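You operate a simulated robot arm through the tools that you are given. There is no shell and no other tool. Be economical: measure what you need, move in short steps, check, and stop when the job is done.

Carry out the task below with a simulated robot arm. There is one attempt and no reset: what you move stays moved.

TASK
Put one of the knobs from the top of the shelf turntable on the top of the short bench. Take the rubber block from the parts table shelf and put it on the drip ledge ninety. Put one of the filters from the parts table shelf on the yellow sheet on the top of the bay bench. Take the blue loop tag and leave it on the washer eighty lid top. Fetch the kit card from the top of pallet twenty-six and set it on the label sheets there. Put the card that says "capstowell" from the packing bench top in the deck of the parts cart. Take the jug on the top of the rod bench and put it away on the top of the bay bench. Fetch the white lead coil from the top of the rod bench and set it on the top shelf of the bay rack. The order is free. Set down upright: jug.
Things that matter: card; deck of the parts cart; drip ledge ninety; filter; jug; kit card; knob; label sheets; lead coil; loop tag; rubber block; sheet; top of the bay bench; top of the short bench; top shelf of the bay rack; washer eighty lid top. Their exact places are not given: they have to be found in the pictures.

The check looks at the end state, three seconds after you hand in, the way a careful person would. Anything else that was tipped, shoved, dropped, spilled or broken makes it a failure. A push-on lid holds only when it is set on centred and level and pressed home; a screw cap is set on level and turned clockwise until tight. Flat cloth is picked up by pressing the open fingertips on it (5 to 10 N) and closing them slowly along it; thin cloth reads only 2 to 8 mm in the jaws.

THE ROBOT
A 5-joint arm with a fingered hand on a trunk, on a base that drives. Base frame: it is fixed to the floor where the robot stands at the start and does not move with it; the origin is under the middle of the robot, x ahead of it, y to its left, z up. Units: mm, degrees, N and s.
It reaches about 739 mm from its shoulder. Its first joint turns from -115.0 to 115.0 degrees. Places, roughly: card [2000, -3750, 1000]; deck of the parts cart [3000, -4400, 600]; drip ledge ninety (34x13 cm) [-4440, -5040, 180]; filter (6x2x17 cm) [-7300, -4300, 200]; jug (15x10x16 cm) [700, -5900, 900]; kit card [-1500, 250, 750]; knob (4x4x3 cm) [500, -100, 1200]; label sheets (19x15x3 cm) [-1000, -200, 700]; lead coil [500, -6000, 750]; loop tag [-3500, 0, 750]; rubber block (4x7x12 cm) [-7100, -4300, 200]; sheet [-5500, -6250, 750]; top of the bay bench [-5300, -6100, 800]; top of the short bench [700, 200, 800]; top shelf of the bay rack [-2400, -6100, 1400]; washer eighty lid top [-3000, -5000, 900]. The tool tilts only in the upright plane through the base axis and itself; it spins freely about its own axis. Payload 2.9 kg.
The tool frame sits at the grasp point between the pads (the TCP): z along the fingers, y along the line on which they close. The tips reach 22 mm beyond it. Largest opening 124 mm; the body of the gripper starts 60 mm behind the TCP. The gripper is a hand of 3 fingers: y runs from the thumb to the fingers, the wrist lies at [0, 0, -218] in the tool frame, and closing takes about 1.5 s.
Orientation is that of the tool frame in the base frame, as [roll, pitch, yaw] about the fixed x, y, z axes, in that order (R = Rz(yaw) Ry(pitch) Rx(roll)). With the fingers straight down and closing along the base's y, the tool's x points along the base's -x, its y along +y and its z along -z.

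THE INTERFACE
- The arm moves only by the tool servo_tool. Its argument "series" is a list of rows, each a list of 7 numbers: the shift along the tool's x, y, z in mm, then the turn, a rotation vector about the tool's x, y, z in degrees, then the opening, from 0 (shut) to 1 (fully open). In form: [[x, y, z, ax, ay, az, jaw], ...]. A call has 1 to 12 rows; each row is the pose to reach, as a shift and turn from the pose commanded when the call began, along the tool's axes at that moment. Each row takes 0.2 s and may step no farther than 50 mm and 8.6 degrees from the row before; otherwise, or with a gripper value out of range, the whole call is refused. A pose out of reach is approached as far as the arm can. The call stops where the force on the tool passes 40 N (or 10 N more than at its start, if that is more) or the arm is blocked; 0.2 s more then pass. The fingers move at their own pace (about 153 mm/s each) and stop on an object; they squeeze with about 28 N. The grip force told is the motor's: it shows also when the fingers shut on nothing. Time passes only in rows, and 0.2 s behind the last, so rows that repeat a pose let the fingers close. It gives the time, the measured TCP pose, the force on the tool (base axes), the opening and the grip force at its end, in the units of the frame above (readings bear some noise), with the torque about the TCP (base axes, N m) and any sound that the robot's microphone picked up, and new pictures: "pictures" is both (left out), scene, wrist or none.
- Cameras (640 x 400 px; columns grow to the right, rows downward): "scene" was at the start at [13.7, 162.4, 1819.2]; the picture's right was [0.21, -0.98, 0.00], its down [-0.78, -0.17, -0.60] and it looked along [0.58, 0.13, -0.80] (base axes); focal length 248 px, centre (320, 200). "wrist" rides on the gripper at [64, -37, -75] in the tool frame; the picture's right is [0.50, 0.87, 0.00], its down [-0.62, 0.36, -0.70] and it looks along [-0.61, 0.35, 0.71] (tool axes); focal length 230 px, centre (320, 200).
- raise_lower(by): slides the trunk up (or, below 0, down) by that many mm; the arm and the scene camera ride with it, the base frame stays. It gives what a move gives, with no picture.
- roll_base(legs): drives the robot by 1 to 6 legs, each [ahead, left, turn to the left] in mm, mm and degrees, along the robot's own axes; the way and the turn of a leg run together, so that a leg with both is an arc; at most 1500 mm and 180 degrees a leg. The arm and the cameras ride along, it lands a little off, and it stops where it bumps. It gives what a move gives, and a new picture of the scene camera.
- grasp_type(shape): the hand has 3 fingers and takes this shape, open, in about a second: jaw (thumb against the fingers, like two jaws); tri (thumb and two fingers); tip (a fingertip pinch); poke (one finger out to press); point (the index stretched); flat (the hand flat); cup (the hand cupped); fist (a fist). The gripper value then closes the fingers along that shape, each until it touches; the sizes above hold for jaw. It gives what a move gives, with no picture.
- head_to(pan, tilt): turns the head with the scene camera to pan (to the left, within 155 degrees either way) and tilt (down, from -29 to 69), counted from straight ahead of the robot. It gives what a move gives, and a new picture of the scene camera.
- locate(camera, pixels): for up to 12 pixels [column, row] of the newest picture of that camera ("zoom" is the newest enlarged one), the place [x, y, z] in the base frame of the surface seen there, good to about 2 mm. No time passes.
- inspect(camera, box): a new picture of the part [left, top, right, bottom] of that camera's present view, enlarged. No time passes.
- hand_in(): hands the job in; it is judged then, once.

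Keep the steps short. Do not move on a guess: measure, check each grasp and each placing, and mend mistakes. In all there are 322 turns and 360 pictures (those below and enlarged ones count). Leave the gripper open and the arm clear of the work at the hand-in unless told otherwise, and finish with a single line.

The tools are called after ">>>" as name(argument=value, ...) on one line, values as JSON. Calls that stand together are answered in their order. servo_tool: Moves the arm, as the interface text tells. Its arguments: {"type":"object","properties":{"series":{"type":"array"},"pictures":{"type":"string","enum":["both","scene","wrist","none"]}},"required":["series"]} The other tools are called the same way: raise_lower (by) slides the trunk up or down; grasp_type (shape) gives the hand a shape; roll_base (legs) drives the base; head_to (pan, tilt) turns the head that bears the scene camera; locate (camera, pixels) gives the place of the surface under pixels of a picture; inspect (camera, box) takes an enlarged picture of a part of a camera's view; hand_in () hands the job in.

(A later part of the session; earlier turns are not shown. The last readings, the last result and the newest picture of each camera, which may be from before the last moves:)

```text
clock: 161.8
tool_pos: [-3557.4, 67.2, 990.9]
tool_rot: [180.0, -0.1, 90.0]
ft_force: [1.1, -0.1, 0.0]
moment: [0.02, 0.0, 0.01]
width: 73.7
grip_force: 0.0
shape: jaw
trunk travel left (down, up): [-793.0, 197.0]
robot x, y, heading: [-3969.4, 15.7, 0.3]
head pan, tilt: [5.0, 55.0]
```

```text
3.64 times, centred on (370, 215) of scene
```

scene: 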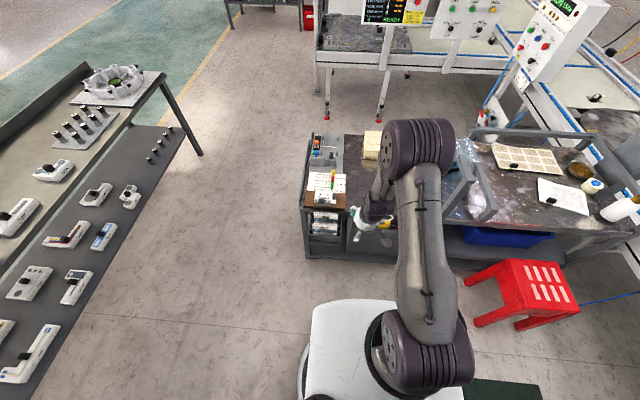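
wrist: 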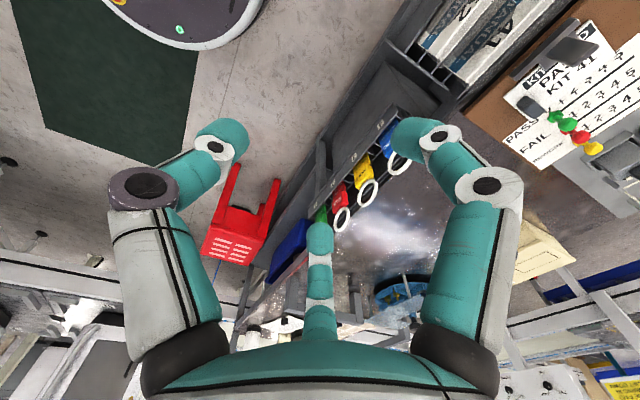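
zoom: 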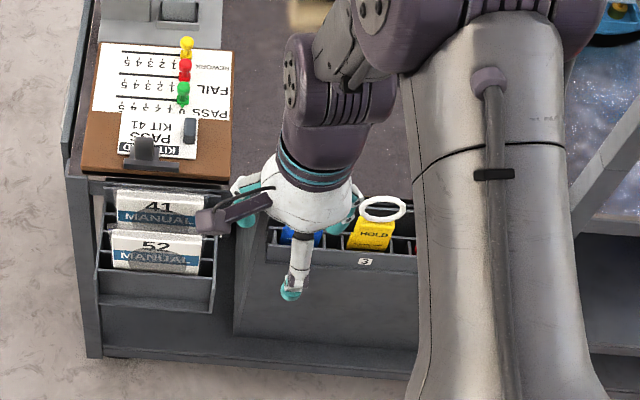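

>>> inspect(camera="wrist", box=[310, 90, 450, 240])

>>> locate(camera="zoom", pixels=[[220, 120], [250, 180], [265, 160], [275, 210], [195, 165], [150, 200], [155, 240], [255, 150], [205, 140]])

```text
2.67 times, centred on (380, 165) of wrist
```

zoom: 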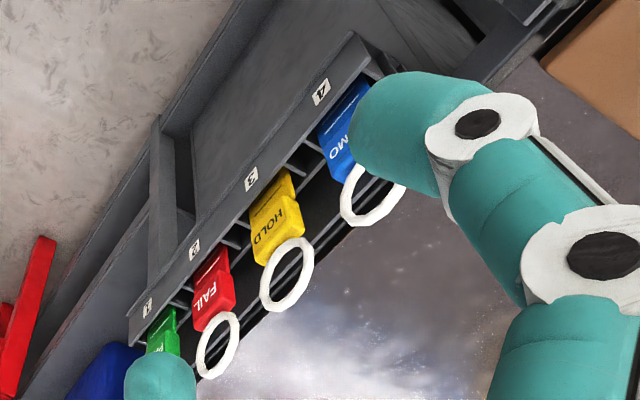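

```text
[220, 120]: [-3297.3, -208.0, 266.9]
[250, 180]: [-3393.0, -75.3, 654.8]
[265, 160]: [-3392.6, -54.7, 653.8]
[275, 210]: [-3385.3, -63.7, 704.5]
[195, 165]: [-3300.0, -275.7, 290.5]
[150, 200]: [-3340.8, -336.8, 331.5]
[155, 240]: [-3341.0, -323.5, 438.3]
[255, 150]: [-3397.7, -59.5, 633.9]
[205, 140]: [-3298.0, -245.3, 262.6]
```

>>> locate(camera="zoom", pixels=[[340, 120], [338, 150], [343, 170], [345, 205], [375, 219], [345, 100], [325, 135], [275, 210], [285, 235], [275, 290], [300, 290], [270, 185]])

```text
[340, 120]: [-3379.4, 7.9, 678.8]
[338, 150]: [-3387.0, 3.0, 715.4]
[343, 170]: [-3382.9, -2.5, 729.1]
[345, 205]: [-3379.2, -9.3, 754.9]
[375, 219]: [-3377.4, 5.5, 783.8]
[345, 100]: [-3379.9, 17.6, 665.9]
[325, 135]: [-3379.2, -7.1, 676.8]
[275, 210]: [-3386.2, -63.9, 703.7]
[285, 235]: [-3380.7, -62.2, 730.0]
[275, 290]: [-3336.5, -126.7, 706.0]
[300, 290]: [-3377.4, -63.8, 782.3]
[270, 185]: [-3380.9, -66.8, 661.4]
```

Blue tag: ring ~z 735–785, centre y≈14, x≈−3378. I'll pinch the ring's upper arc. Lower trunk 150 and drive ahead 60.

>>> raise_lower(by=-130)

>>> roll_base(legs=[[60, 0, 0]])

>>> servo_tool(series=[[-17, 40, 10, 0, 0, 0, 0.5], [-34, 80, 20, 0, 0, 0, 0.5], [-51, 119, 20, 0, 0, 0, 0.45], [-51, 119, 20, 0, 0, 0, 0.45]], pictures="wrist")

```text
clock: 163.3
tool_pos: [-3558.5, 67.6, 861.0]
tool_rot: [179.9, 0.0, 90.1]
ft_force: [0.1, 0.0, 0.8]
moment: [0.0, -0.03, 0.03]
width: 74.1
grip_force: 0.1
shape: jaw
trunk travel left (down, up): [-663.0, 327.0]
robot x, y, heading: [-3967.8, 17.5, -0.0]
head pan, tilt: [5.0, 55.0]
```

```text
clock: 164.3
tool_pos: [-3495.9, 68.1, 859.7]
tool_rot: [180.0, 0.1, 90.0]
ft_force: [0.3, 0.6, 0.8]
moment: [0.0, 0.02, 0.01]
width: 73.8
grip_force: 0.1
shape: jaw
trunk travel left (down, up): [-663.0, 327.0]
robot x, y, heading: [-3910.9, 14.9, 0.1]
head pan, tilt: [5.0, 55.0]
```

scene: 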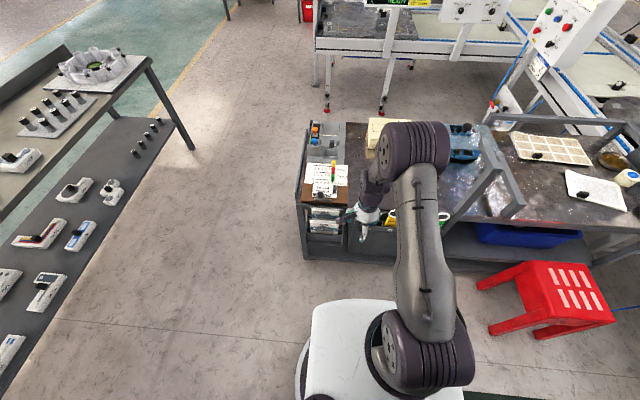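

```text
clock: 165.3
tool_pos: [-3378.9, 16.6, 839.9]
tool_rot: [-180.0, 0.0, 90.0]
ft_force: [0.4, 0.9, 0.0]
moment: [-0.01, -0.01, 0.01]
width: 56.2
grip_force: 0.1
shape: jaw
trunk travel left (down, up): [-663.0, 327.0]
robot x, y, heading: [-3905.5, 18.5, 0.4]
head pan, tilt: [5.0, 55.0]
```

wrist: 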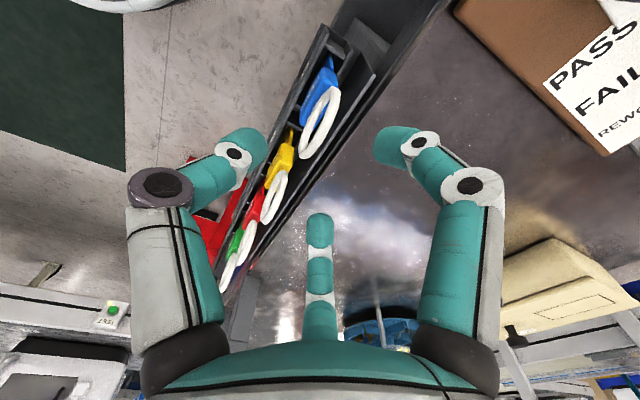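

>>> inspect(camera="wrist", box=[260, 40, 390, 180])

```text
2.86 times, centred on (325, 110) of wrist
```

zoom: 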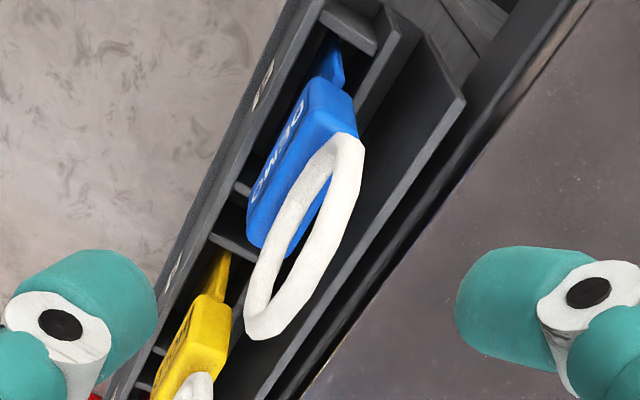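

>>> locate(camera="zoom", pixels=[[350, 145], [352, 170], [335, 225], [300, 290], [265, 330], [255, 290], [275, 235], [320, 165], [340, 95], [262, 235], [345, 115], [440, 180]])

```text
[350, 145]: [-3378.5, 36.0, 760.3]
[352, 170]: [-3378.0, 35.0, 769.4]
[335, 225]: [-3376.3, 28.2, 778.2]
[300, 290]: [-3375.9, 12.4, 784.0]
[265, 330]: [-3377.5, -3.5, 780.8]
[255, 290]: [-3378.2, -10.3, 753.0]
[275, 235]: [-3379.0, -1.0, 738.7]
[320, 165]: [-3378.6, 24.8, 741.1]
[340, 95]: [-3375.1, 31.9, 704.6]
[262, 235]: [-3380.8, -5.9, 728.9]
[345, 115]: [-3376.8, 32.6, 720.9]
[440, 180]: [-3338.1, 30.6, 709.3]
```

Room behind the tag is fine; I'll grip the thick blue block (z 704–733) with tips at ~z 716.

>>> servo_tool(series=[[-2, 0, 30, 0, 0, 0, 0.45], [-4, 0, 65, 0, 0, 0, 0.4], [-4, 0, 85, 0, 0, 0, 0.4], [-4, 0, 85, 0, 0, 0, 0.4]], pictures="wrist")

```text
clock: 166.3
tool_pos: [-3378.5, 12.4, 756.4]
tool_rot: [179.9, 0.0, 90.2]
ft_force: [-0.6, -0.8, -0.4]
moment: [0.0, -0.01, -0.02]
width: 49.8
grip_force: 0.1
shape: jaw
trunk travel left (down, up): [-663.0, 327.0]
robot x, y, heading: [-3908.8, 17.3, 0.3]
head pan, tilt: [5.0, 55.0]
```

wrist: 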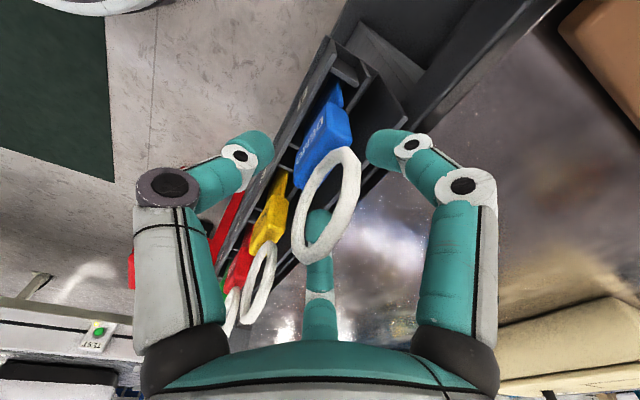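

>>> servo_tool(series=[[0, -1, 10, 0, 0, 0, 0.4], [0, -1, 19, 0, 0, 0, 0.38], [0, -1, 19, 0, 0, 0, 0.3], [0, -1, 19, 0, 0, 0, 0.2], [0, -1, 19, 0, 0, 0, 0.1], [0, -1, 19, 0, 0, 0, 0], [0, -1, 19, 0, 0, 0, 0], [0, -1, 19, 0, 0, 0, 0]], pictures="wrist")

```text
clock: 168.1
tool_pos: [-3379.0, 12.3, 736.2]
tool_rot: [179.9, 0.0, 90.2]
ft_force: [-0.3, -0.4, 1.6]
moment: [-0.02, 0.03, 0.0]
width: 14.6
grip_force: 27.8
shape: jaw
trunk travel left (down, up): [-663.0, 327.0]
robot x, y, heading: [-3909.1, 16.0, -0.0]
head pan, tilt: [5.0, 55.0]
```

wrist: 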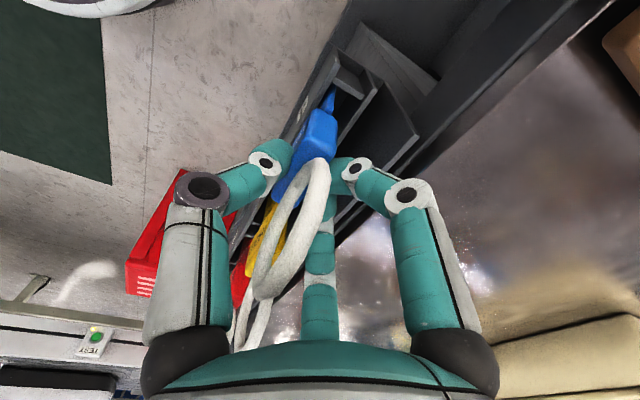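

Gripped at 14.6 mm. Lift straight up with the trunk.

>>> raise_lower(by=60)

>>> raise_lower(by=200)

>>> inspect(camera="wrist", box=[0, 0, 640, 400])

```text
clock: 169.1
tool_pos: [-3378.4, 12.1, 796.2]
tool_rot: [179.9, 0.1, 90.1]
ft_force: [0.5, -1.1, -0.4]
moment: [0.05, -0.02, -0.01]
width: 14.9
grip_force: 27.9
shape: jaw
trunk travel left (down, up): [-723.0, 267.0]
robot x, y, heading: [-3908.3, 16.7, -0.4]
head pan, tilt: [5.0, 55.0]
```

```text
clock: 171.3
tool_pos: [-3379.3, 12.4, 996.5]
tool_rot: [179.9, 0.0, 90.1]
ft_force: [-0.4, 0.9, -0.7]
moment: [-0.02, 0.01, -0.01]
width: 14.7
grip_force: 28.0
shape: jaw
trunk travel left (down, up): [-923.0, 67.0]
robot x, y, heading: [-3906.6, 16.8, 0.3]
head pan, tilt: [5.0, 55.0]
```

```text
1.00 times, centred on (320, 200) of wrist (not enlarged: the box is as wide or as high as the picture)
```

zoom: 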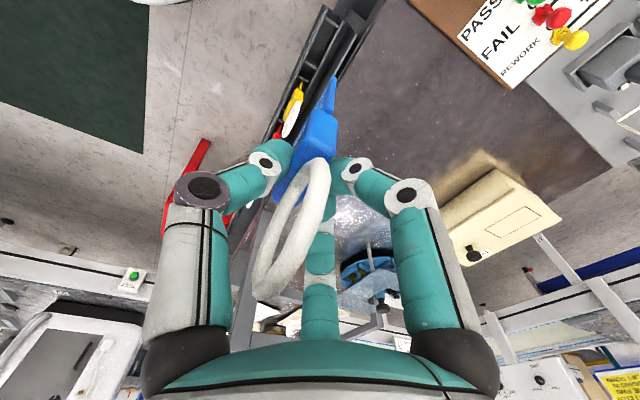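

>>> servo_tool(series=[[0, -45, 0, 0, 0, 0, 0], [0, -90, 0, 0, 0, 0, 0], [0, -135, 0, 0, 0, 0, 0]], pictures="none")

>>> head_to(pan=-60, tilt=15)

>>> head_to(pan=-120, tilt=15)

>>> head_to(pan=-155, tilt=15)

```text
clock: 172.1
tool_pos: [-3514.2, 12.2, 996.7]
tool_rot: [179.9, 0.0, 90.0]
ft_force: [-0.2, 0.0, -0.2]
moment: [0.01, 0.01, 0.0]
width: 14.3
grip_force: 27.7
shape: jaw
trunk travel left (down, up): [-923.0, 67.0]
robot x, y, heading: [-3906.3, 15.8, -0.1]
head pan, tilt: [5.0, 55.0]
```

```text
clock: 173.4
tool_pos: [-3513.6, 12.8, 994.8]
tool_rot: [179.9, -0.1, 90.0]
ft_force: [1.2, 0.1, -0.9]
moment: [0.02, 0.0, -0.02]
width: 14.3
grip_force: 28.7
shape: jaw
trunk travel left (down, up): [-923.0, 67.0]
robot x, y, heading: [-3907.3, 15.2, -0.1]
head pan, tilt: [-60.0, 15.0]
```

scene: 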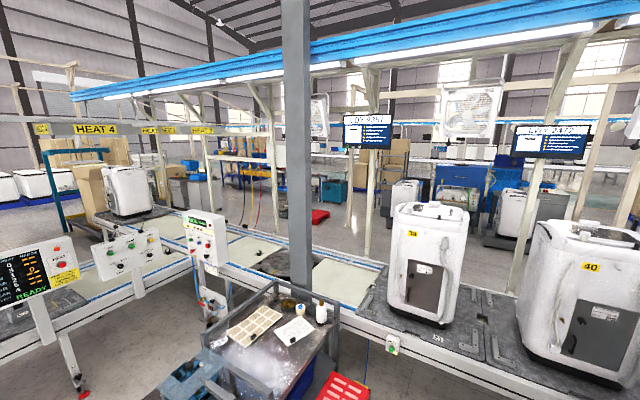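

```text
clock: 174.8
tool_pos: [-3514.3, 13.1, 995.4]
tool_rot: [179.9, -0.1, 90.1]
ft_force: [0.1, -0.3, 0.1]
moment: [0.02, 0.02, 0.0]
width: 14.2
grip_force: 28.2
shape: jaw
trunk travel left (down, up): [-923.0, 67.0]
robot x, y, heading: [-3909.2, 15.4, -0.0]
head pan, tilt: [-120.0, 15.0]
```

scene: 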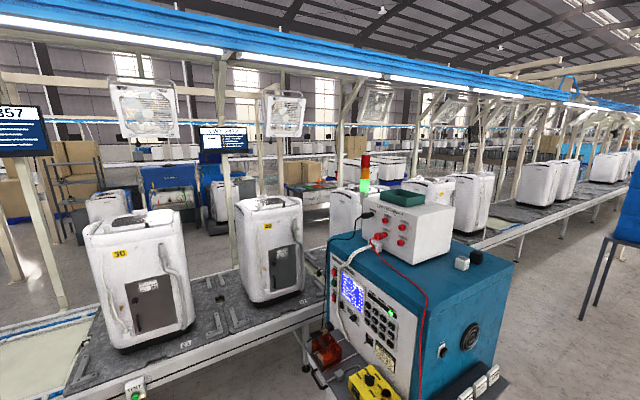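

```text
clock: 175.8
tool_pos: [-3513.6, 13.0, 995.0]
tool_rot: [179.8, -0.1, 90.1]
ft_force: [-0.4, -0.2, -0.4]
moment: [0.02, 0.02, -0.01]
width: 14.2
grip_force: 28.0
shape: jaw
trunk travel left (down, up): [-923.0, 67.0]
robot x, y, heading: [-3909.6, 14.7, 0.1]
head pan, tilt: [-154.7, 15.0]
```

scene: 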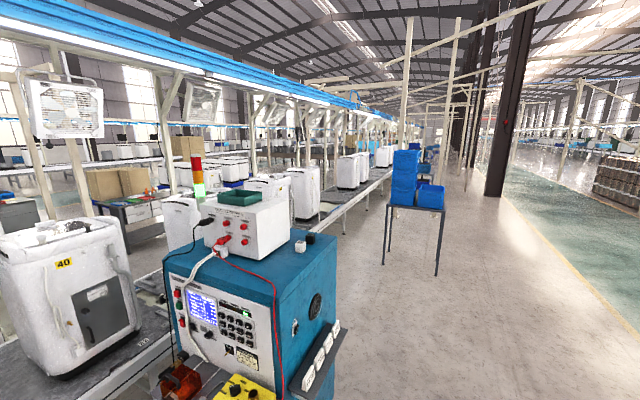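

Conveyor line blocks the direct way south. I go back along the y≈900 lane to the start area and look for a gap at the +x end.

>>> roll_base(legs=[[0, 885, 0], [1230, 0, 0], [1230, 0, 0], [1230, 0, 0], [0, -1450, 0]])

>>> head_to(pan=-50, tilt=22)

>>> head_to(pan=0, tilt=22)

```text
clock: 204.7
tool_pos: [132.5, -599.7, 995.7]
tool_rot: [179.9, 0.0, 88.3]
ft_force: [-0.1, 1.1, -0.7]
moment: [0.0, 0.01, 0.03]
width: 14.4
grip_force: 28.1
shape: jaw
trunk travel left (down, up): [-923.0, 67.0]
robot x, y, heading: [-260.4, -586.3, -1.7]
head pan, tilt: [-154.7, 15.0]
```

scene: 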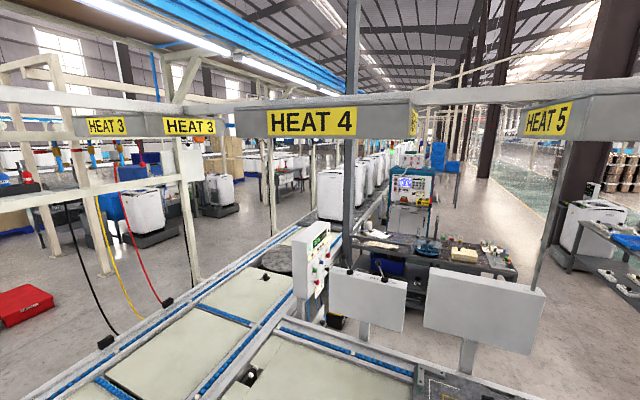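

```text
clock: 206.5
tool_pos: [131.2, -600.6, 996.0]
tool_rot: [179.8, 0.1, 88.3]
ft_force: [0.1, 0.1, -0.1]
moment: [0.0, 0.0, -0.01]
width: 14.4
grip_force: 27.8
shape: jaw
trunk travel left (down, up): [-923.0, 67.0]
robot x, y, heading: [-264.9, -584.7, -1.4]
head pan, tilt: [-50.0, 22.0]
```

scene: 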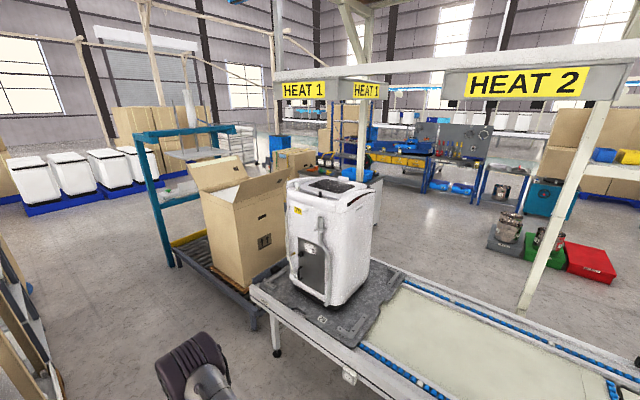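

```text
clock: 207.7
tool_pos: [131.8, -598.8, 995.1]
tool_rot: [179.9, 0.0, 88.3]
ft_force: [-0.1, 0.1, -0.7]
moment: [-0.01, 0.0, 0.01]
width: 14.3
grip_force: 28.4
shape: jaw
trunk travel left (down, up): [-923.0, 67.0]
robot x, y, heading: [-259.4, -584.9, -1.9]
head pan, tilt: [0.0, 22.0]
```

scene: 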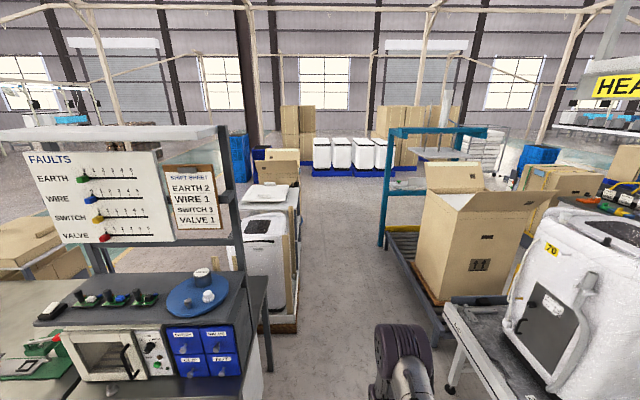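

>>> locate(camera="scene", pixels=[[380, 245], [430, 300], [445, 350], [300, 330], [300, 250], [330, 230], [440, 225], [500, 160], [420, 175], [350, 180]])

>>> head_to(pan=-28, tilt=12)

>>> locate(camera="scene", pixels=[[250, 200], [330, 170], [380, 180], [300, 240], [100, 250], [150, 150], [330, 150], [420, 180], [200, 200]])

```text
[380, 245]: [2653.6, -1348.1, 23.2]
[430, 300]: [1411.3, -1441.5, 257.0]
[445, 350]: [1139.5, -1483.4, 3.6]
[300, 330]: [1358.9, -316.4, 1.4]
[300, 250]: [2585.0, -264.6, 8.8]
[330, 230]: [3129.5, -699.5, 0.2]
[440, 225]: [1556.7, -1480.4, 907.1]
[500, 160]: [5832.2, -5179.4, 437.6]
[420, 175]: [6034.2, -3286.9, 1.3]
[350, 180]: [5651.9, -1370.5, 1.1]
```

```text
clock: 208.6
tool_pos: [131.9, -600.3, 995.8]
tool_rot: [179.9, 0.0, 88.3]
ft_force: [-0.5, 0.6, 0.2]
moment: [-0.03, 0.01, 0.01]
width: 14.1
grip_force: 28.2
shape: jaw
trunk travel left (down, up): [-923.0, 67.0]
robot x, y, heading: [-264.7, -583.0, -1.8]
head pan, tilt: [-28.0, 12.0]
```

scene: 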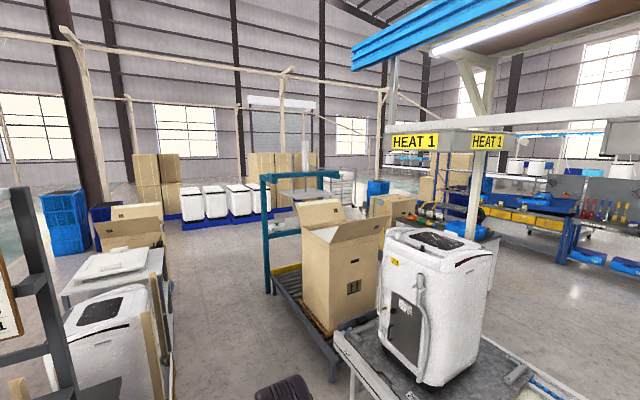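

```text
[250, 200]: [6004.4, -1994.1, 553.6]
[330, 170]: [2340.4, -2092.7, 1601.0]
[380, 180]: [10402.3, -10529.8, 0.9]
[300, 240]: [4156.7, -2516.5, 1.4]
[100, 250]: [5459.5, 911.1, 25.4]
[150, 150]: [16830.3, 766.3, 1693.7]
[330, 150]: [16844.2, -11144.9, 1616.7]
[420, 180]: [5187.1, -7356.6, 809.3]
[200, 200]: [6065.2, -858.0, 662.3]
```

There's a corridor along y≈−800 to x≈3500. Driving through it.

>>> roll_base(legs=[[0, 0, 1.8], [0, -225, 0], [1260, 0, 0], [1260, 0, 0], [1260, 0, 0]])

>>> head_to(pan=-70, tilt=20)

>>> head_to(pan=-120, tilt=20)

```text
clock: 228.6
tool_pos: [3917.7, -757.3, 995.7]
tool_rot: [179.9, -0.1, 91.5]
ft_force: [-0.3, -1.2, -0.4]
moment: [-0.01, 0.0, 0.03]
width: 14.3
grip_force: 27.9
shape: jaw
trunk travel left (down, up): [-923.0, 67.0]
robot x, y, heading: [3528.2, -762.8, 1.7]
head pan, tilt: [-28.0, 12.0]
```

scene: 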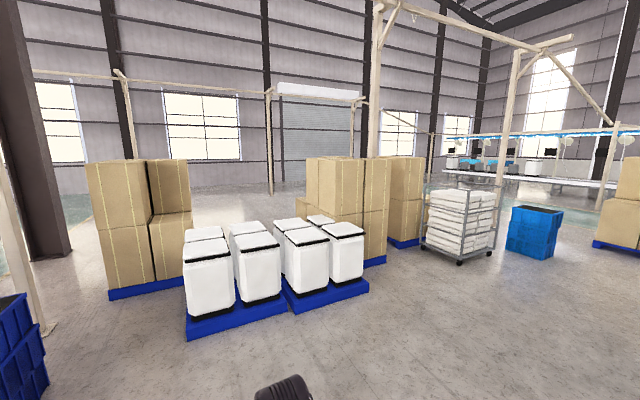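

```text
clock: 229.7
tool_pos: [3917.6, -756.4, 997.2]
tool_rot: [-180.0, -0.1, 91.5]
ft_force: [0.2, -0.8, -0.1]
moment: [-0.01, 0.01, 0.0]
width: 14.3
grip_force: 27.9
shape: jaw
trunk travel left (down, up): [-923.0, 67.0]
robot x, y, heading: [3526.0, -762.8, 1.6]
head pan, tilt: [-70.0, 20.0]
```

scene: 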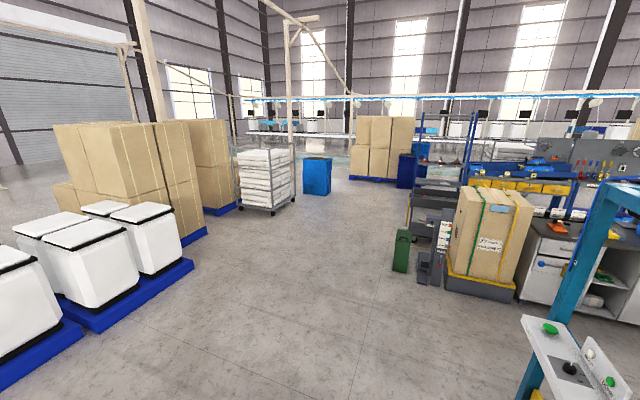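

```text
clock: 230.8
tool_pos: [3917.6, -757.6, 994.9]
tool_rot: [179.9, 0.0, 91.5]
ft_force: [-0.8, -0.6, -0.3]
moment: [-0.01, 0.0, -0.02]
width: 14.0
grip_force: 28.3
shape: jaw
trunk travel left (down, up): [-923.0, 67.0]
robot x, y, heading: [3520.2, -765.2, 1.8]
head pan, tilt: [-120.0, 20.0]
```

scene: 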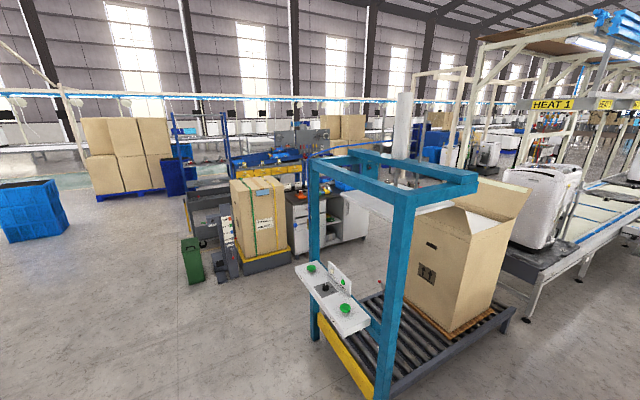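

>>> locate(camera="scene", pixels=[[310, 200], [260, 265], [190, 270], [225, 230], [330, 240], [440, 185], [340, 310], [280, 310], [380, 215], [310, 240], [230, 180], [450, 150]])

>>> head_to(pan=-95, tilt=25)

>>> locate(camera="scene", pixels=[[200, 200], [100, 150], [250, 300], [320, 240], [260, 200], [300, 180], [400, 200], [450, 200], [350, 260], [200, 150]])

```text
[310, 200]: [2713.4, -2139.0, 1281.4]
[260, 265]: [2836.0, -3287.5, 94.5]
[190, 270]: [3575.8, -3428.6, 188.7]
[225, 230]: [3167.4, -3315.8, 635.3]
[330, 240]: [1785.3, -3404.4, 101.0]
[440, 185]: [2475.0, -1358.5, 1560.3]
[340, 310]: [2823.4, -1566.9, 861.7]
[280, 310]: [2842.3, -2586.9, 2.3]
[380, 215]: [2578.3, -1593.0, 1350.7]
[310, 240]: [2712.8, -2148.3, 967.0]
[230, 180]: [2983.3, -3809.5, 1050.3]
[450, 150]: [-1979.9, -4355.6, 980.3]
```

```text
clock: 231.7
tool_pos: [3918.0, -757.3, 995.4]
tool_rot: [179.9, 0.0, 91.4]
ft_force: [0.0, -0.7, -0.4]
moment: [-0.02, 0.0, 0.04]
width: 14.3
grip_force: 27.6
shape: jaw
trunk travel left (down, up): [-923.0, 67.0]
robot x, y, heading: [3521.4, -764.2, 1.6]
head pan, tilt: [-95.0, 25.0]
```

scene: 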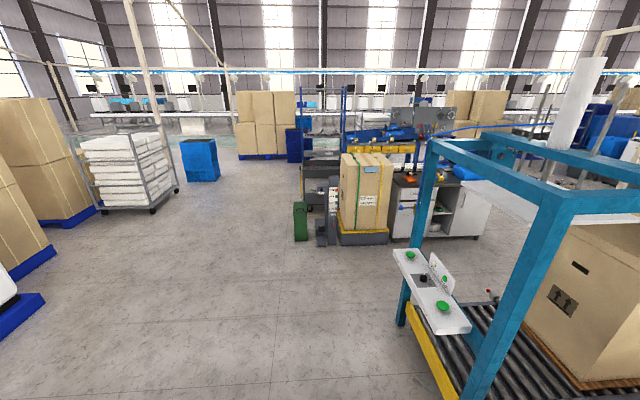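

```text
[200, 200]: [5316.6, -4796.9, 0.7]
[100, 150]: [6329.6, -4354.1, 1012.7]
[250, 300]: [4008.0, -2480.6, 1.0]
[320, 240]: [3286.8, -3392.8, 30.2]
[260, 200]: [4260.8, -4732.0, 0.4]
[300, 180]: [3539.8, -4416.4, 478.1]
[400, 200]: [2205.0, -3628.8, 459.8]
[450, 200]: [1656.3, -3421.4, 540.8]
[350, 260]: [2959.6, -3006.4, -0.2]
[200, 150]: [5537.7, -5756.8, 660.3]
```

Lane at y≈−2760 between roller table and packing bench. Go there and turn to face −x.

>>> roll_base(legs=[[0, 0, -1.7], [0, -1000, 0], [0, -960, 0], [0, 0, 180]])

>>> head_to(pan=0, tilt=15)

>>> head_to(pan=30, tilt=20)

```text
clock: 249.2
tool_pos: [3120.5, -2711.5, 995.2]
tool_rot: [179.9, 0.0, -91.8]
ft_force: [0.5, 0.1, -1.0]
moment: [0.0, -0.01, 0.0]
width: 14.1
grip_force: 27.8
shape: jaw
trunk travel left (down, up): [-923.0, 67.0]
robot x, y, heading: [3514.5, -2730.8, 178.5]
head pan, tilt: [-95.0, 25.0]
```

scene: 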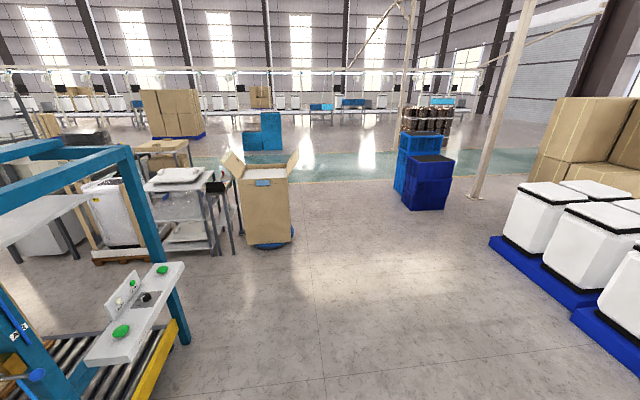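

```text
clock: 250.9
tool_pos: [3119.7, -2711.8, 996.7]
tool_rot: [179.9, 0.0, -91.8]
ft_force: [-0.6, 0.7, 0.2]
moment: [0.03, 0.01, 0.02]
width: 14.3
grip_force: 27.7
shape: jaw
trunk travel left (down, up): [-923.0, 67.0]
robot x, y, heading: [3517.2, -2733.4, 178.3]
head pan, tilt: [0.0, 15.0]
```

scene: 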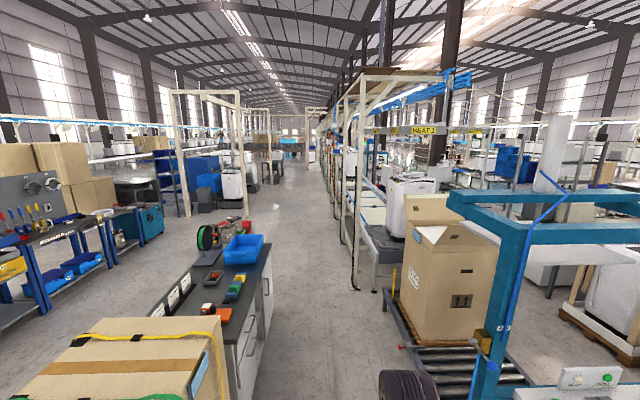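

```text
clock: 251.9
tool_pos: [3119.1, -2713.0, 994.2]
tool_rot: [179.9, 0.0, -91.9]
ft_force: [-0.6, 0.3, 0.2]
moment: [-0.01, -0.02, 0.03]
width: 14.3
grip_force: 27.5
shape: jaw
trunk travel left (down, up): [-923.0, 67.0]
robot x, y, heading: [3513.9, -2727.1, 178.3]
head pan, tilt: [30.0, 20.0]
```

scene: 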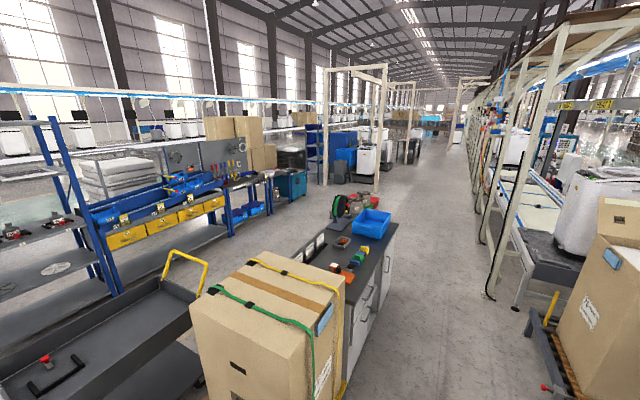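

A clear aisle runs in −x at y≈−2780. Driving along it.

>>> roll_base(legs=[[0, 0, 1.7], [1500, 0, 0], [1500, 0, 0]])

>>> head_to(pan=20, tilt=15)

>>> locate(camera="scene", pixels=[[320, 200], [380, 160], [250, 200], [420, 200], [300, 170], [200, 160], [450, 240], [350, 180]])

```text
clock: 266.7
tool_pos: [127.1, -2739.3, 996.0]
tool_rot: [179.8, 0.0, -89.5]
ft_force: [0.2, -0.2, 0.1]
moment: [-0.02, 0.01, -0.01]
width: 14.1
grip_force: 27.7
shape: jaw
trunk travel left (down, up): [-923.0, 67.0]
robot x, y, heading: [519.8, -2738.3, -179.3]
head pan, tilt: [30.0, 20.0]
```

scene: 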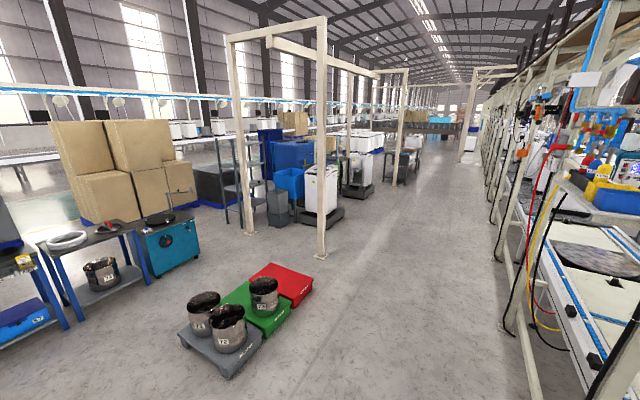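

```text
clock: 267.4
tool_pos: [127.7, -2739.8, 995.6]
tool_rot: [179.9, 0.1, -89.5]
ft_force: [1.0, 0.7, -0.2]
moment: [0.02, 0.03, 0.02]
width: 14.0
grip_force: 27.5
shape: jaw
trunk travel left (down, up): [-923.0, 67.0]
robot x, y, heading: [521.4, -2740.5, -179.2]
head pan, tilt: [20.0, 15.0]
```

scene: 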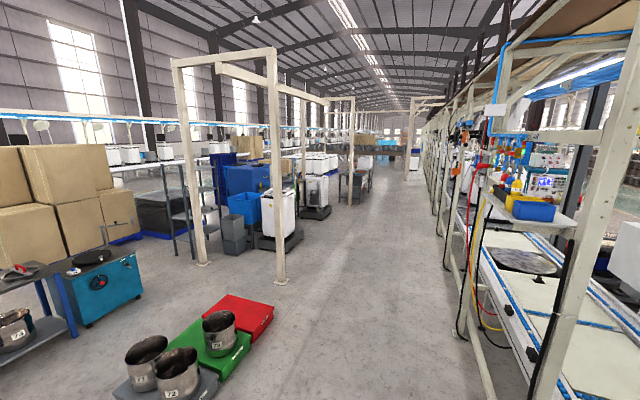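

```text
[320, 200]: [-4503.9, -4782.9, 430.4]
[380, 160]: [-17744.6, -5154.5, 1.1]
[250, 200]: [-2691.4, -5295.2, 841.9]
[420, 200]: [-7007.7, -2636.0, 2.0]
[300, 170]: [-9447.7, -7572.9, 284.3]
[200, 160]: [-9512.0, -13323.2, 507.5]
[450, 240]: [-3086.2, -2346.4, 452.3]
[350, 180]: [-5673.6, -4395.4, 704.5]
```

>>> inspect(camera="scene", box=[160, 100, 400, 280])

>>> locate(camera="scene", pixels=[[285, 182], [280, 215], [282, 275], [205, 262], [312, 185], [318, 212], [335, 180], [265, 245]])

```text
2.22 times, centred on (280, 190) of scene
```

zoom: 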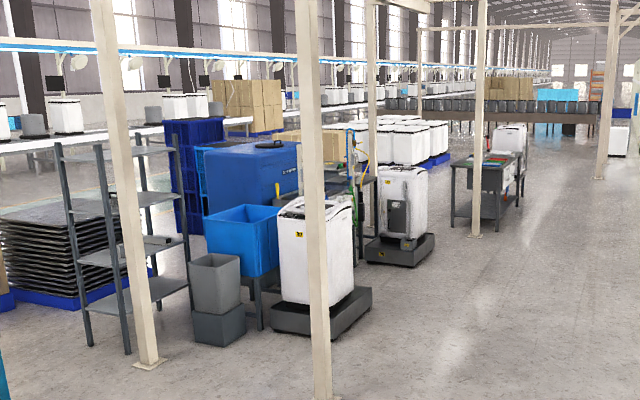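

```text
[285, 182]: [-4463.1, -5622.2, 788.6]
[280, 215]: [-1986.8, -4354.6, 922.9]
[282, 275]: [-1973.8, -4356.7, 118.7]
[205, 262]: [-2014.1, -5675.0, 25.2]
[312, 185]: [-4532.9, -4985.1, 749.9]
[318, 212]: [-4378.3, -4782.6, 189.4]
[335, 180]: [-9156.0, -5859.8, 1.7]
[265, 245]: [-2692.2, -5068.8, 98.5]
```

Washer eighty on its dolly is at about (-2900,-5000); drip ledge ninety beyond at (-4440,-5040). Drive on.

>>> roll_base(legs=[[1500, 0, -0.7], [1500, 0, 0], [400, 0, 0], [0, 800, 0], [0, 0, 90]])

>>> head_to(pan=0, tilt=35)

>>> locate(camera="scene", pixels=[[320, 150], [320, 180], [280, 160], [360, 160], [320, 200], [320, 240], [300, 140], [350, 140]])

```text
clock: 291.6
tool_pos: [-2880.9, -3959.9, 995.2]
tool_rot: [180.0, 0.1, -0.5]
ft_force: [0.1, 0.3, -0.5]
moment: [-0.02, 0.01, 0.02]
width: 14.2
grip_force: 28.0
shape: jaw
trunk travel left (down, up): [-923.0, 67.0]
robot x, y, heading: [-2875.0, -3567.0, -90.6]
head pan, tilt: [20.0, 15.0]
```

scene: 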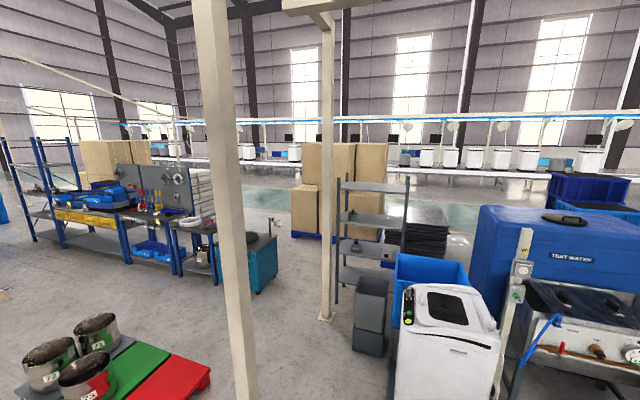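

```text
clock: 292.4
tool_pos: [-2880.1, -3961.6, 995.0]
tool_rot: [179.9, 0.1, -0.6]
ft_force: [0.1, -0.1, -0.7]
moment: [0.0, -0.02, 0.0]
width: 14.1
grip_force: 28.3
shape: jaw
trunk travel left (down, up): [-923.0, 67.0]
robot x, y, heading: [-2872.3, -3564.9, -90.3]
head pan, tilt: [0.0, 35.0]
```

scene: 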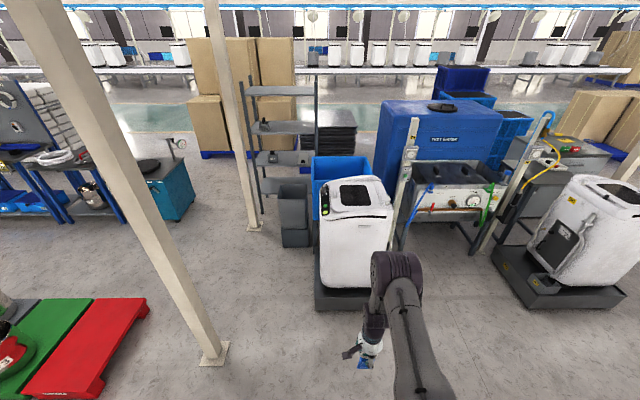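

```text
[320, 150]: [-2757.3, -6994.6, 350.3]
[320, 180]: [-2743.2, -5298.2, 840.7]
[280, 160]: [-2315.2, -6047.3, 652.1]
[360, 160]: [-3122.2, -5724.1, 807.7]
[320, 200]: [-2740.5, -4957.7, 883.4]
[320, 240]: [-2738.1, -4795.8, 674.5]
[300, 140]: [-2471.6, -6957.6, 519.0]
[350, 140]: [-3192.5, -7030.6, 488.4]
```

>>> inspect(camera="scene", box=[300, 160, 420, 240])

>>> locate(camera="zoom", pixels=[[240, 125], [380, 120], [300, 240], [150, 200], [200, 200], [340, 180], [440, 200], [300, 290], [480, 280], [200, 300], [150, 320]])

```text
5.00 times, centred on (360, 200) of scene
```

zoom: 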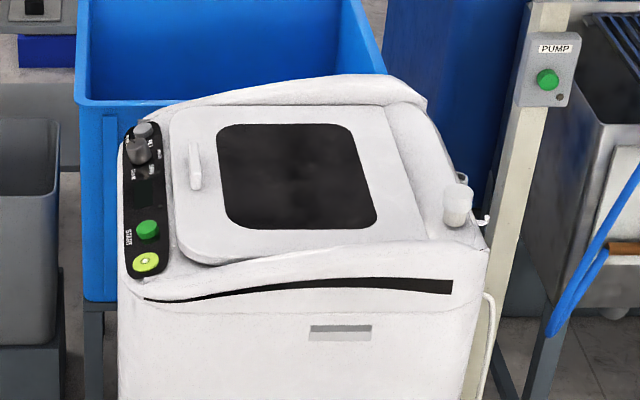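

```text
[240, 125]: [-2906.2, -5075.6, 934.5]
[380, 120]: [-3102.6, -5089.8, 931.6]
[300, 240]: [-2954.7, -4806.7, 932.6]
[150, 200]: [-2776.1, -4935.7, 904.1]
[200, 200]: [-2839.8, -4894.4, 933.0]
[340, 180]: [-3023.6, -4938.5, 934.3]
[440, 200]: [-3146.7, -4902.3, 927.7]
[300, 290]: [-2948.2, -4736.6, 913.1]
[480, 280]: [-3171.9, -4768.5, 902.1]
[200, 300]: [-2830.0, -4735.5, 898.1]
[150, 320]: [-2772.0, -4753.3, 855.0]
```

Lid top is at z≈933 (x −2810…−3130, y −4800…−5100). I'll lay the tag down with the hand tilted ~60°. Approach first.

>>> roll_base(legs=[[0, -90, 0.4], [600, 0, 0]])

>>> servo_tool(series=[[0, 0, -20, 8, 0, 0, 0], [0, 0, -40, 16, 0, 0, 0], [0, 0, -60, 24, 0, 0, 0], [0, 0, -70, 32, 0, 0, 0], [0, 0, -70, 40, 0, 0, 0], [0, 0, -70, 48, 0, 0, 0], [0, 0, -70, 56, 0, 0, 0], [0, 0, -70, 62, 0, 0, 0]])

```text
clock: 296.5
tool_pos: [-2967.3, -4552.8, 995.1]
tool_rot: [179.9, 0.1, 0.0]
ft_force: [-0.1, 0.3, -0.9]
moment: [0.01, 0.0, -0.01]
width: 13.9
grip_force: 27.9
shape: jaw
trunk travel left (down, up): [-923.0, 67.0]
robot x, y, heading: [-2963.2, -4157.5, -89.9]
head pan, tilt: [0.0, 35.0]
```

scene: 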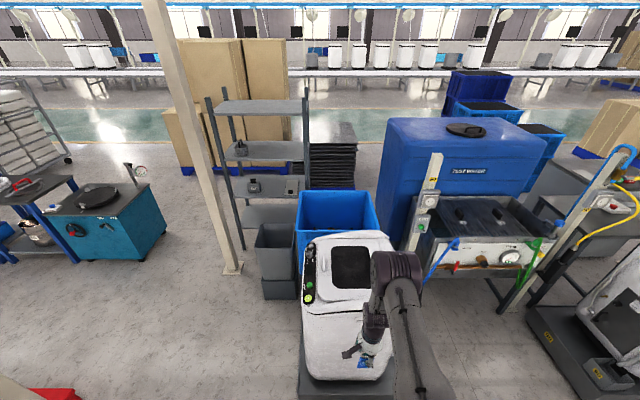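

```text
clock: 298.3
tool_pos: [-2963.4, -4511.5, 1087.5]
tool_rot: [-118.0, -0.1, -0.3]
ft_force: [0.5, 0.0, -0.9]
moment: [-0.02, 0.0, -0.01]
width: 13.8
grip_force: 27.9
shape: jaw
out of reach, approached as far as the arm can: row 7, 8
trunk travel left (down, up): [-923.0, 67.0]
robot x, y, heading: [-2965.2, -4157.4, -89.9]
head pan, tilt: [0.0, 35.0]
```

scene: 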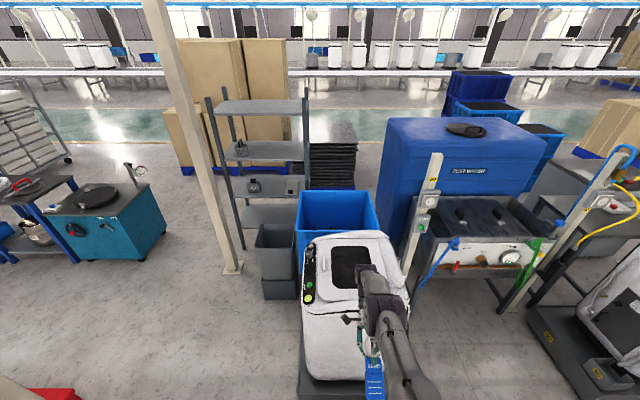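
wrist: 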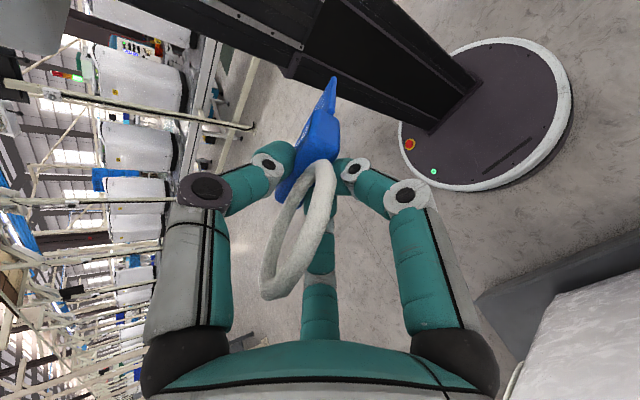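

I tilted the wrong way (toward the robot). Reversing.

>>> servo_tool(series=[[0, 0, 0, -8, 0, 0, 0], [0, 0, 0, -16, 0, 0, 0], [0, 0, 0, -24, 0, 0, 0], [0, 0, 0, -32, 0, 0, 0], [0, 0, 0, -40, 0, 0, 0], [0, 0, 0, -48, 0, 0, 0], [0, 0, 0, -56, 0, 0, 0], [0, 0, 0, -62, 0, 0, 0]], pictures="none")

>>> servo_tool(series=[[0, 20, 0, -8, 0, 0, 0], [0, 0, 0, -16, 0, 0, 0], [0, -20, 0, -24, 0, 0, 0], [0, -50, 0, -32, 0, 0, 0], [0, -80, 0, -40, 0, 0, 0], [0, -100, 0, -48, 0, 0, 0], [0, -100, 0, -56, 0, 0, 0], [0, -100, 0, -61, 0, 0, 0]], pictures="wrist")

```text
clock: 300.1
tool_pos: [-2963.7, -4509.5, 1087.5]
tool_rot: [179.9, 0.1, 0.0]
ft_force: [0.2, -0.6, 0.1]
moment: [-0.03, 0.0, 0.04]
width: 13.9
grip_force: 27.9
shape: jaw
trunk travel left (down, up): [-923.0, 67.0]
robot x, y, heading: [-2961.7, -4160.7, -90.0]
head pan, tilt: [0.0, 35.0]
```

```text
clock: 301.5
tool_pos: [-2962.5, -4530.4, 1081.0]
tool_rot: [121.7, 0.0, -0.1]
ft_force: [0.5, 0.3, -1.0]
moment: [0.03, 0.01, 0.03]
width: 13.8
grip_force: 27.8
shape: jaw
out of reach, approached as far as the arm can: row 3, 4, 5, 6
trunk travel left (down, up): [-923.0, 67.0]
robot x, y, heading: [-2964.2, -4160.6, -90.0]
head pan, tilt: [0.0, 35.0]
stopped in row 6: the arm was blocked; the commanded pose is now the measured one
```

wrist: 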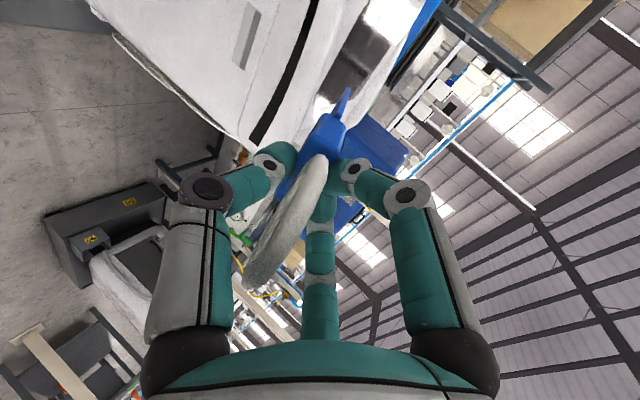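

Now tilted 58° forward. Extend the arm forward 240 mm at constant height.

>>> servo_tool(series=[[0, 21, 34, 0, 0, 0, 0], [0, 42, 68, 0, 0, 0, 0], [0, 63, 102, 0, 0, 0, 0], [0, 84, 136, 0, 0, 0, 0], [0, 105, 170, 0, 0, 0, 0], [0, 126, 204, 0, 0, 0, 0], [0, 126, 204, 0, 0, 0, 0]], pictures="wrist")

```text
clock: 303.1
tool_pos: [-2962.6, -4770.0, 1080.7]
tool_rot: [122.0, 0.0, 0.0]
ft_force: [-0.4, 0.2, 0.0]
moment: [-0.02, 0.01, 0.02]
width: 14.1
grip_force: 27.6
shape: jaw
trunk travel left (down, up): [-923.0, 67.0]
robot x, y, heading: [-2961.9, -4157.9, -89.9]
head pan, tilt: [0.0, 35.0]
```

wrist: 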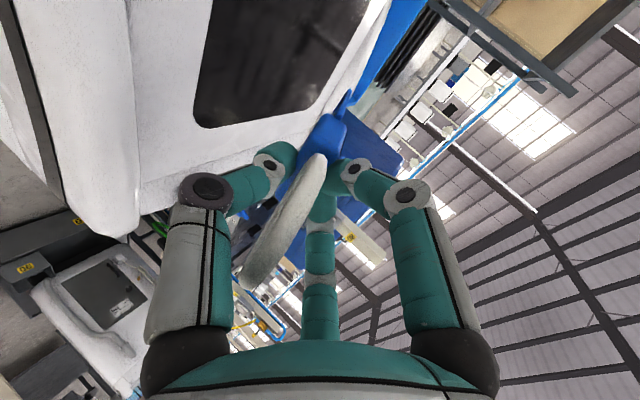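

>>> roll_base(legs=[[90, 0, 0]])

>>> raise_lower(by=-80)

>>> inspect(camera="wrist", box=[240, 50, 440, 250])

>>> locate(camera="zoom", pixels=[[360, 110], [330, 160], [370, 95], [300, 230], [250, 300], [250, 110]])

```text
clock: 304.2
tool_pos: [-2964.6, -4859.6, 1079.6]
tool_rot: [121.9, 0.0, 0.0]
ft_force: [-0.1, -0.5, 0.3]
moment: [0.03, 0.0, -0.02]
width: 14.1
grip_force: 28.5
shape: jaw
trunk travel left (down, up): [-923.0, 67.0]
robot x, y, heading: [-2964.1, -4252.0, -90.0]
head pan, tilt: [0.0, 35.0]
```

scene: 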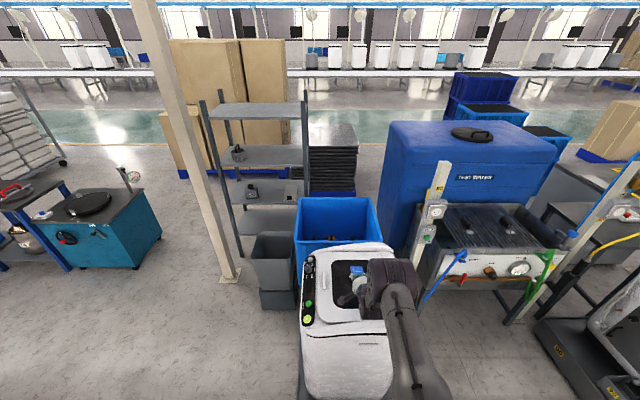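

```text
clock: 305.4
tool_pos: [-2963.5, -4860.6, 1000.2]
tool_rot: [121.9, 0.0, -0.1]
ft_force: [0.3, 0.2, 0.2]
moment: [0.0, 0.03, 0.02]
width: 14.1
grip_force: 27.7
shape: jaw
trunk travel left (down, up): [-843.0, 147.0]
robot x, y, heading: [-2964.8, -4251.2, -90.1]
head pan, tilt: [0.0, 35.0]
```

```text
2.00 times, centred on (340, 150) of wrist
```

zoom: 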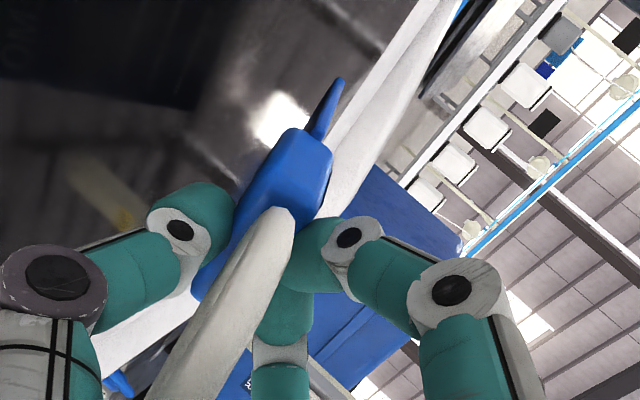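

```text
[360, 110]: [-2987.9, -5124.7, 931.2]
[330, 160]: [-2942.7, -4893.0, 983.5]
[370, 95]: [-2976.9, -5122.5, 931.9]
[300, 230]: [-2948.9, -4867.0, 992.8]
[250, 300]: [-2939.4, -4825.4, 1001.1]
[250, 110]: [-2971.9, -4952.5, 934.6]
```

>>> servo_tool(series=[[0, -4, 2.6, 0, 0, 0, 0], [0, -8, 5.2, 0, 0, 0, 0], [0, -12, 7.8, 0, 0, 0, 0]], pictures="none")

>>> servo_tool(series=[[0, -4, 2.6, 0, 0, 0, 0], [0, -8, 5.2, 0, 0, 0, 0]], pictures="wrist")

```text
clock: 306.2
tool_pos: [-2963.5, -4861.1, 985.4]
tool_rot: [121.9, 0.1, -0.1]
ft_force: [0.1, 0.7, -0.2]
moment: [0.01, 0.0, 0.02]
width: 14.0
grip_force: 27.7
shape: jaw
trunk travel left (down, up): [-843.0, 147.0]
robot x, y, heading: [-2962.1, -4253.8, -90.1]
head pan, tilt: [0.0, 35.0]
```

```text
clock: 306.8
tool_pos: [-2963.7, -4860.4, 975.8]
tool_rot: [121.9, 0.1, 0.0]
ft_force: [-0.3, -0.5, -0.5]
moment: [-0.02, -0.02, -0.02]
width: 14.2
grip_force: 28.3
shape: jaw
trunk travel left (down, up): [-843.0, 147.0]
robot x, y, heading: [-2962.9, -4252.5, -89.9]
head pan, tilt: [0.0, 35.0]
```

wrist: 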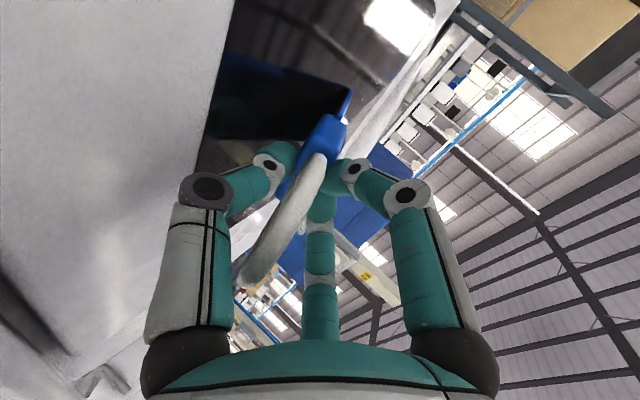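

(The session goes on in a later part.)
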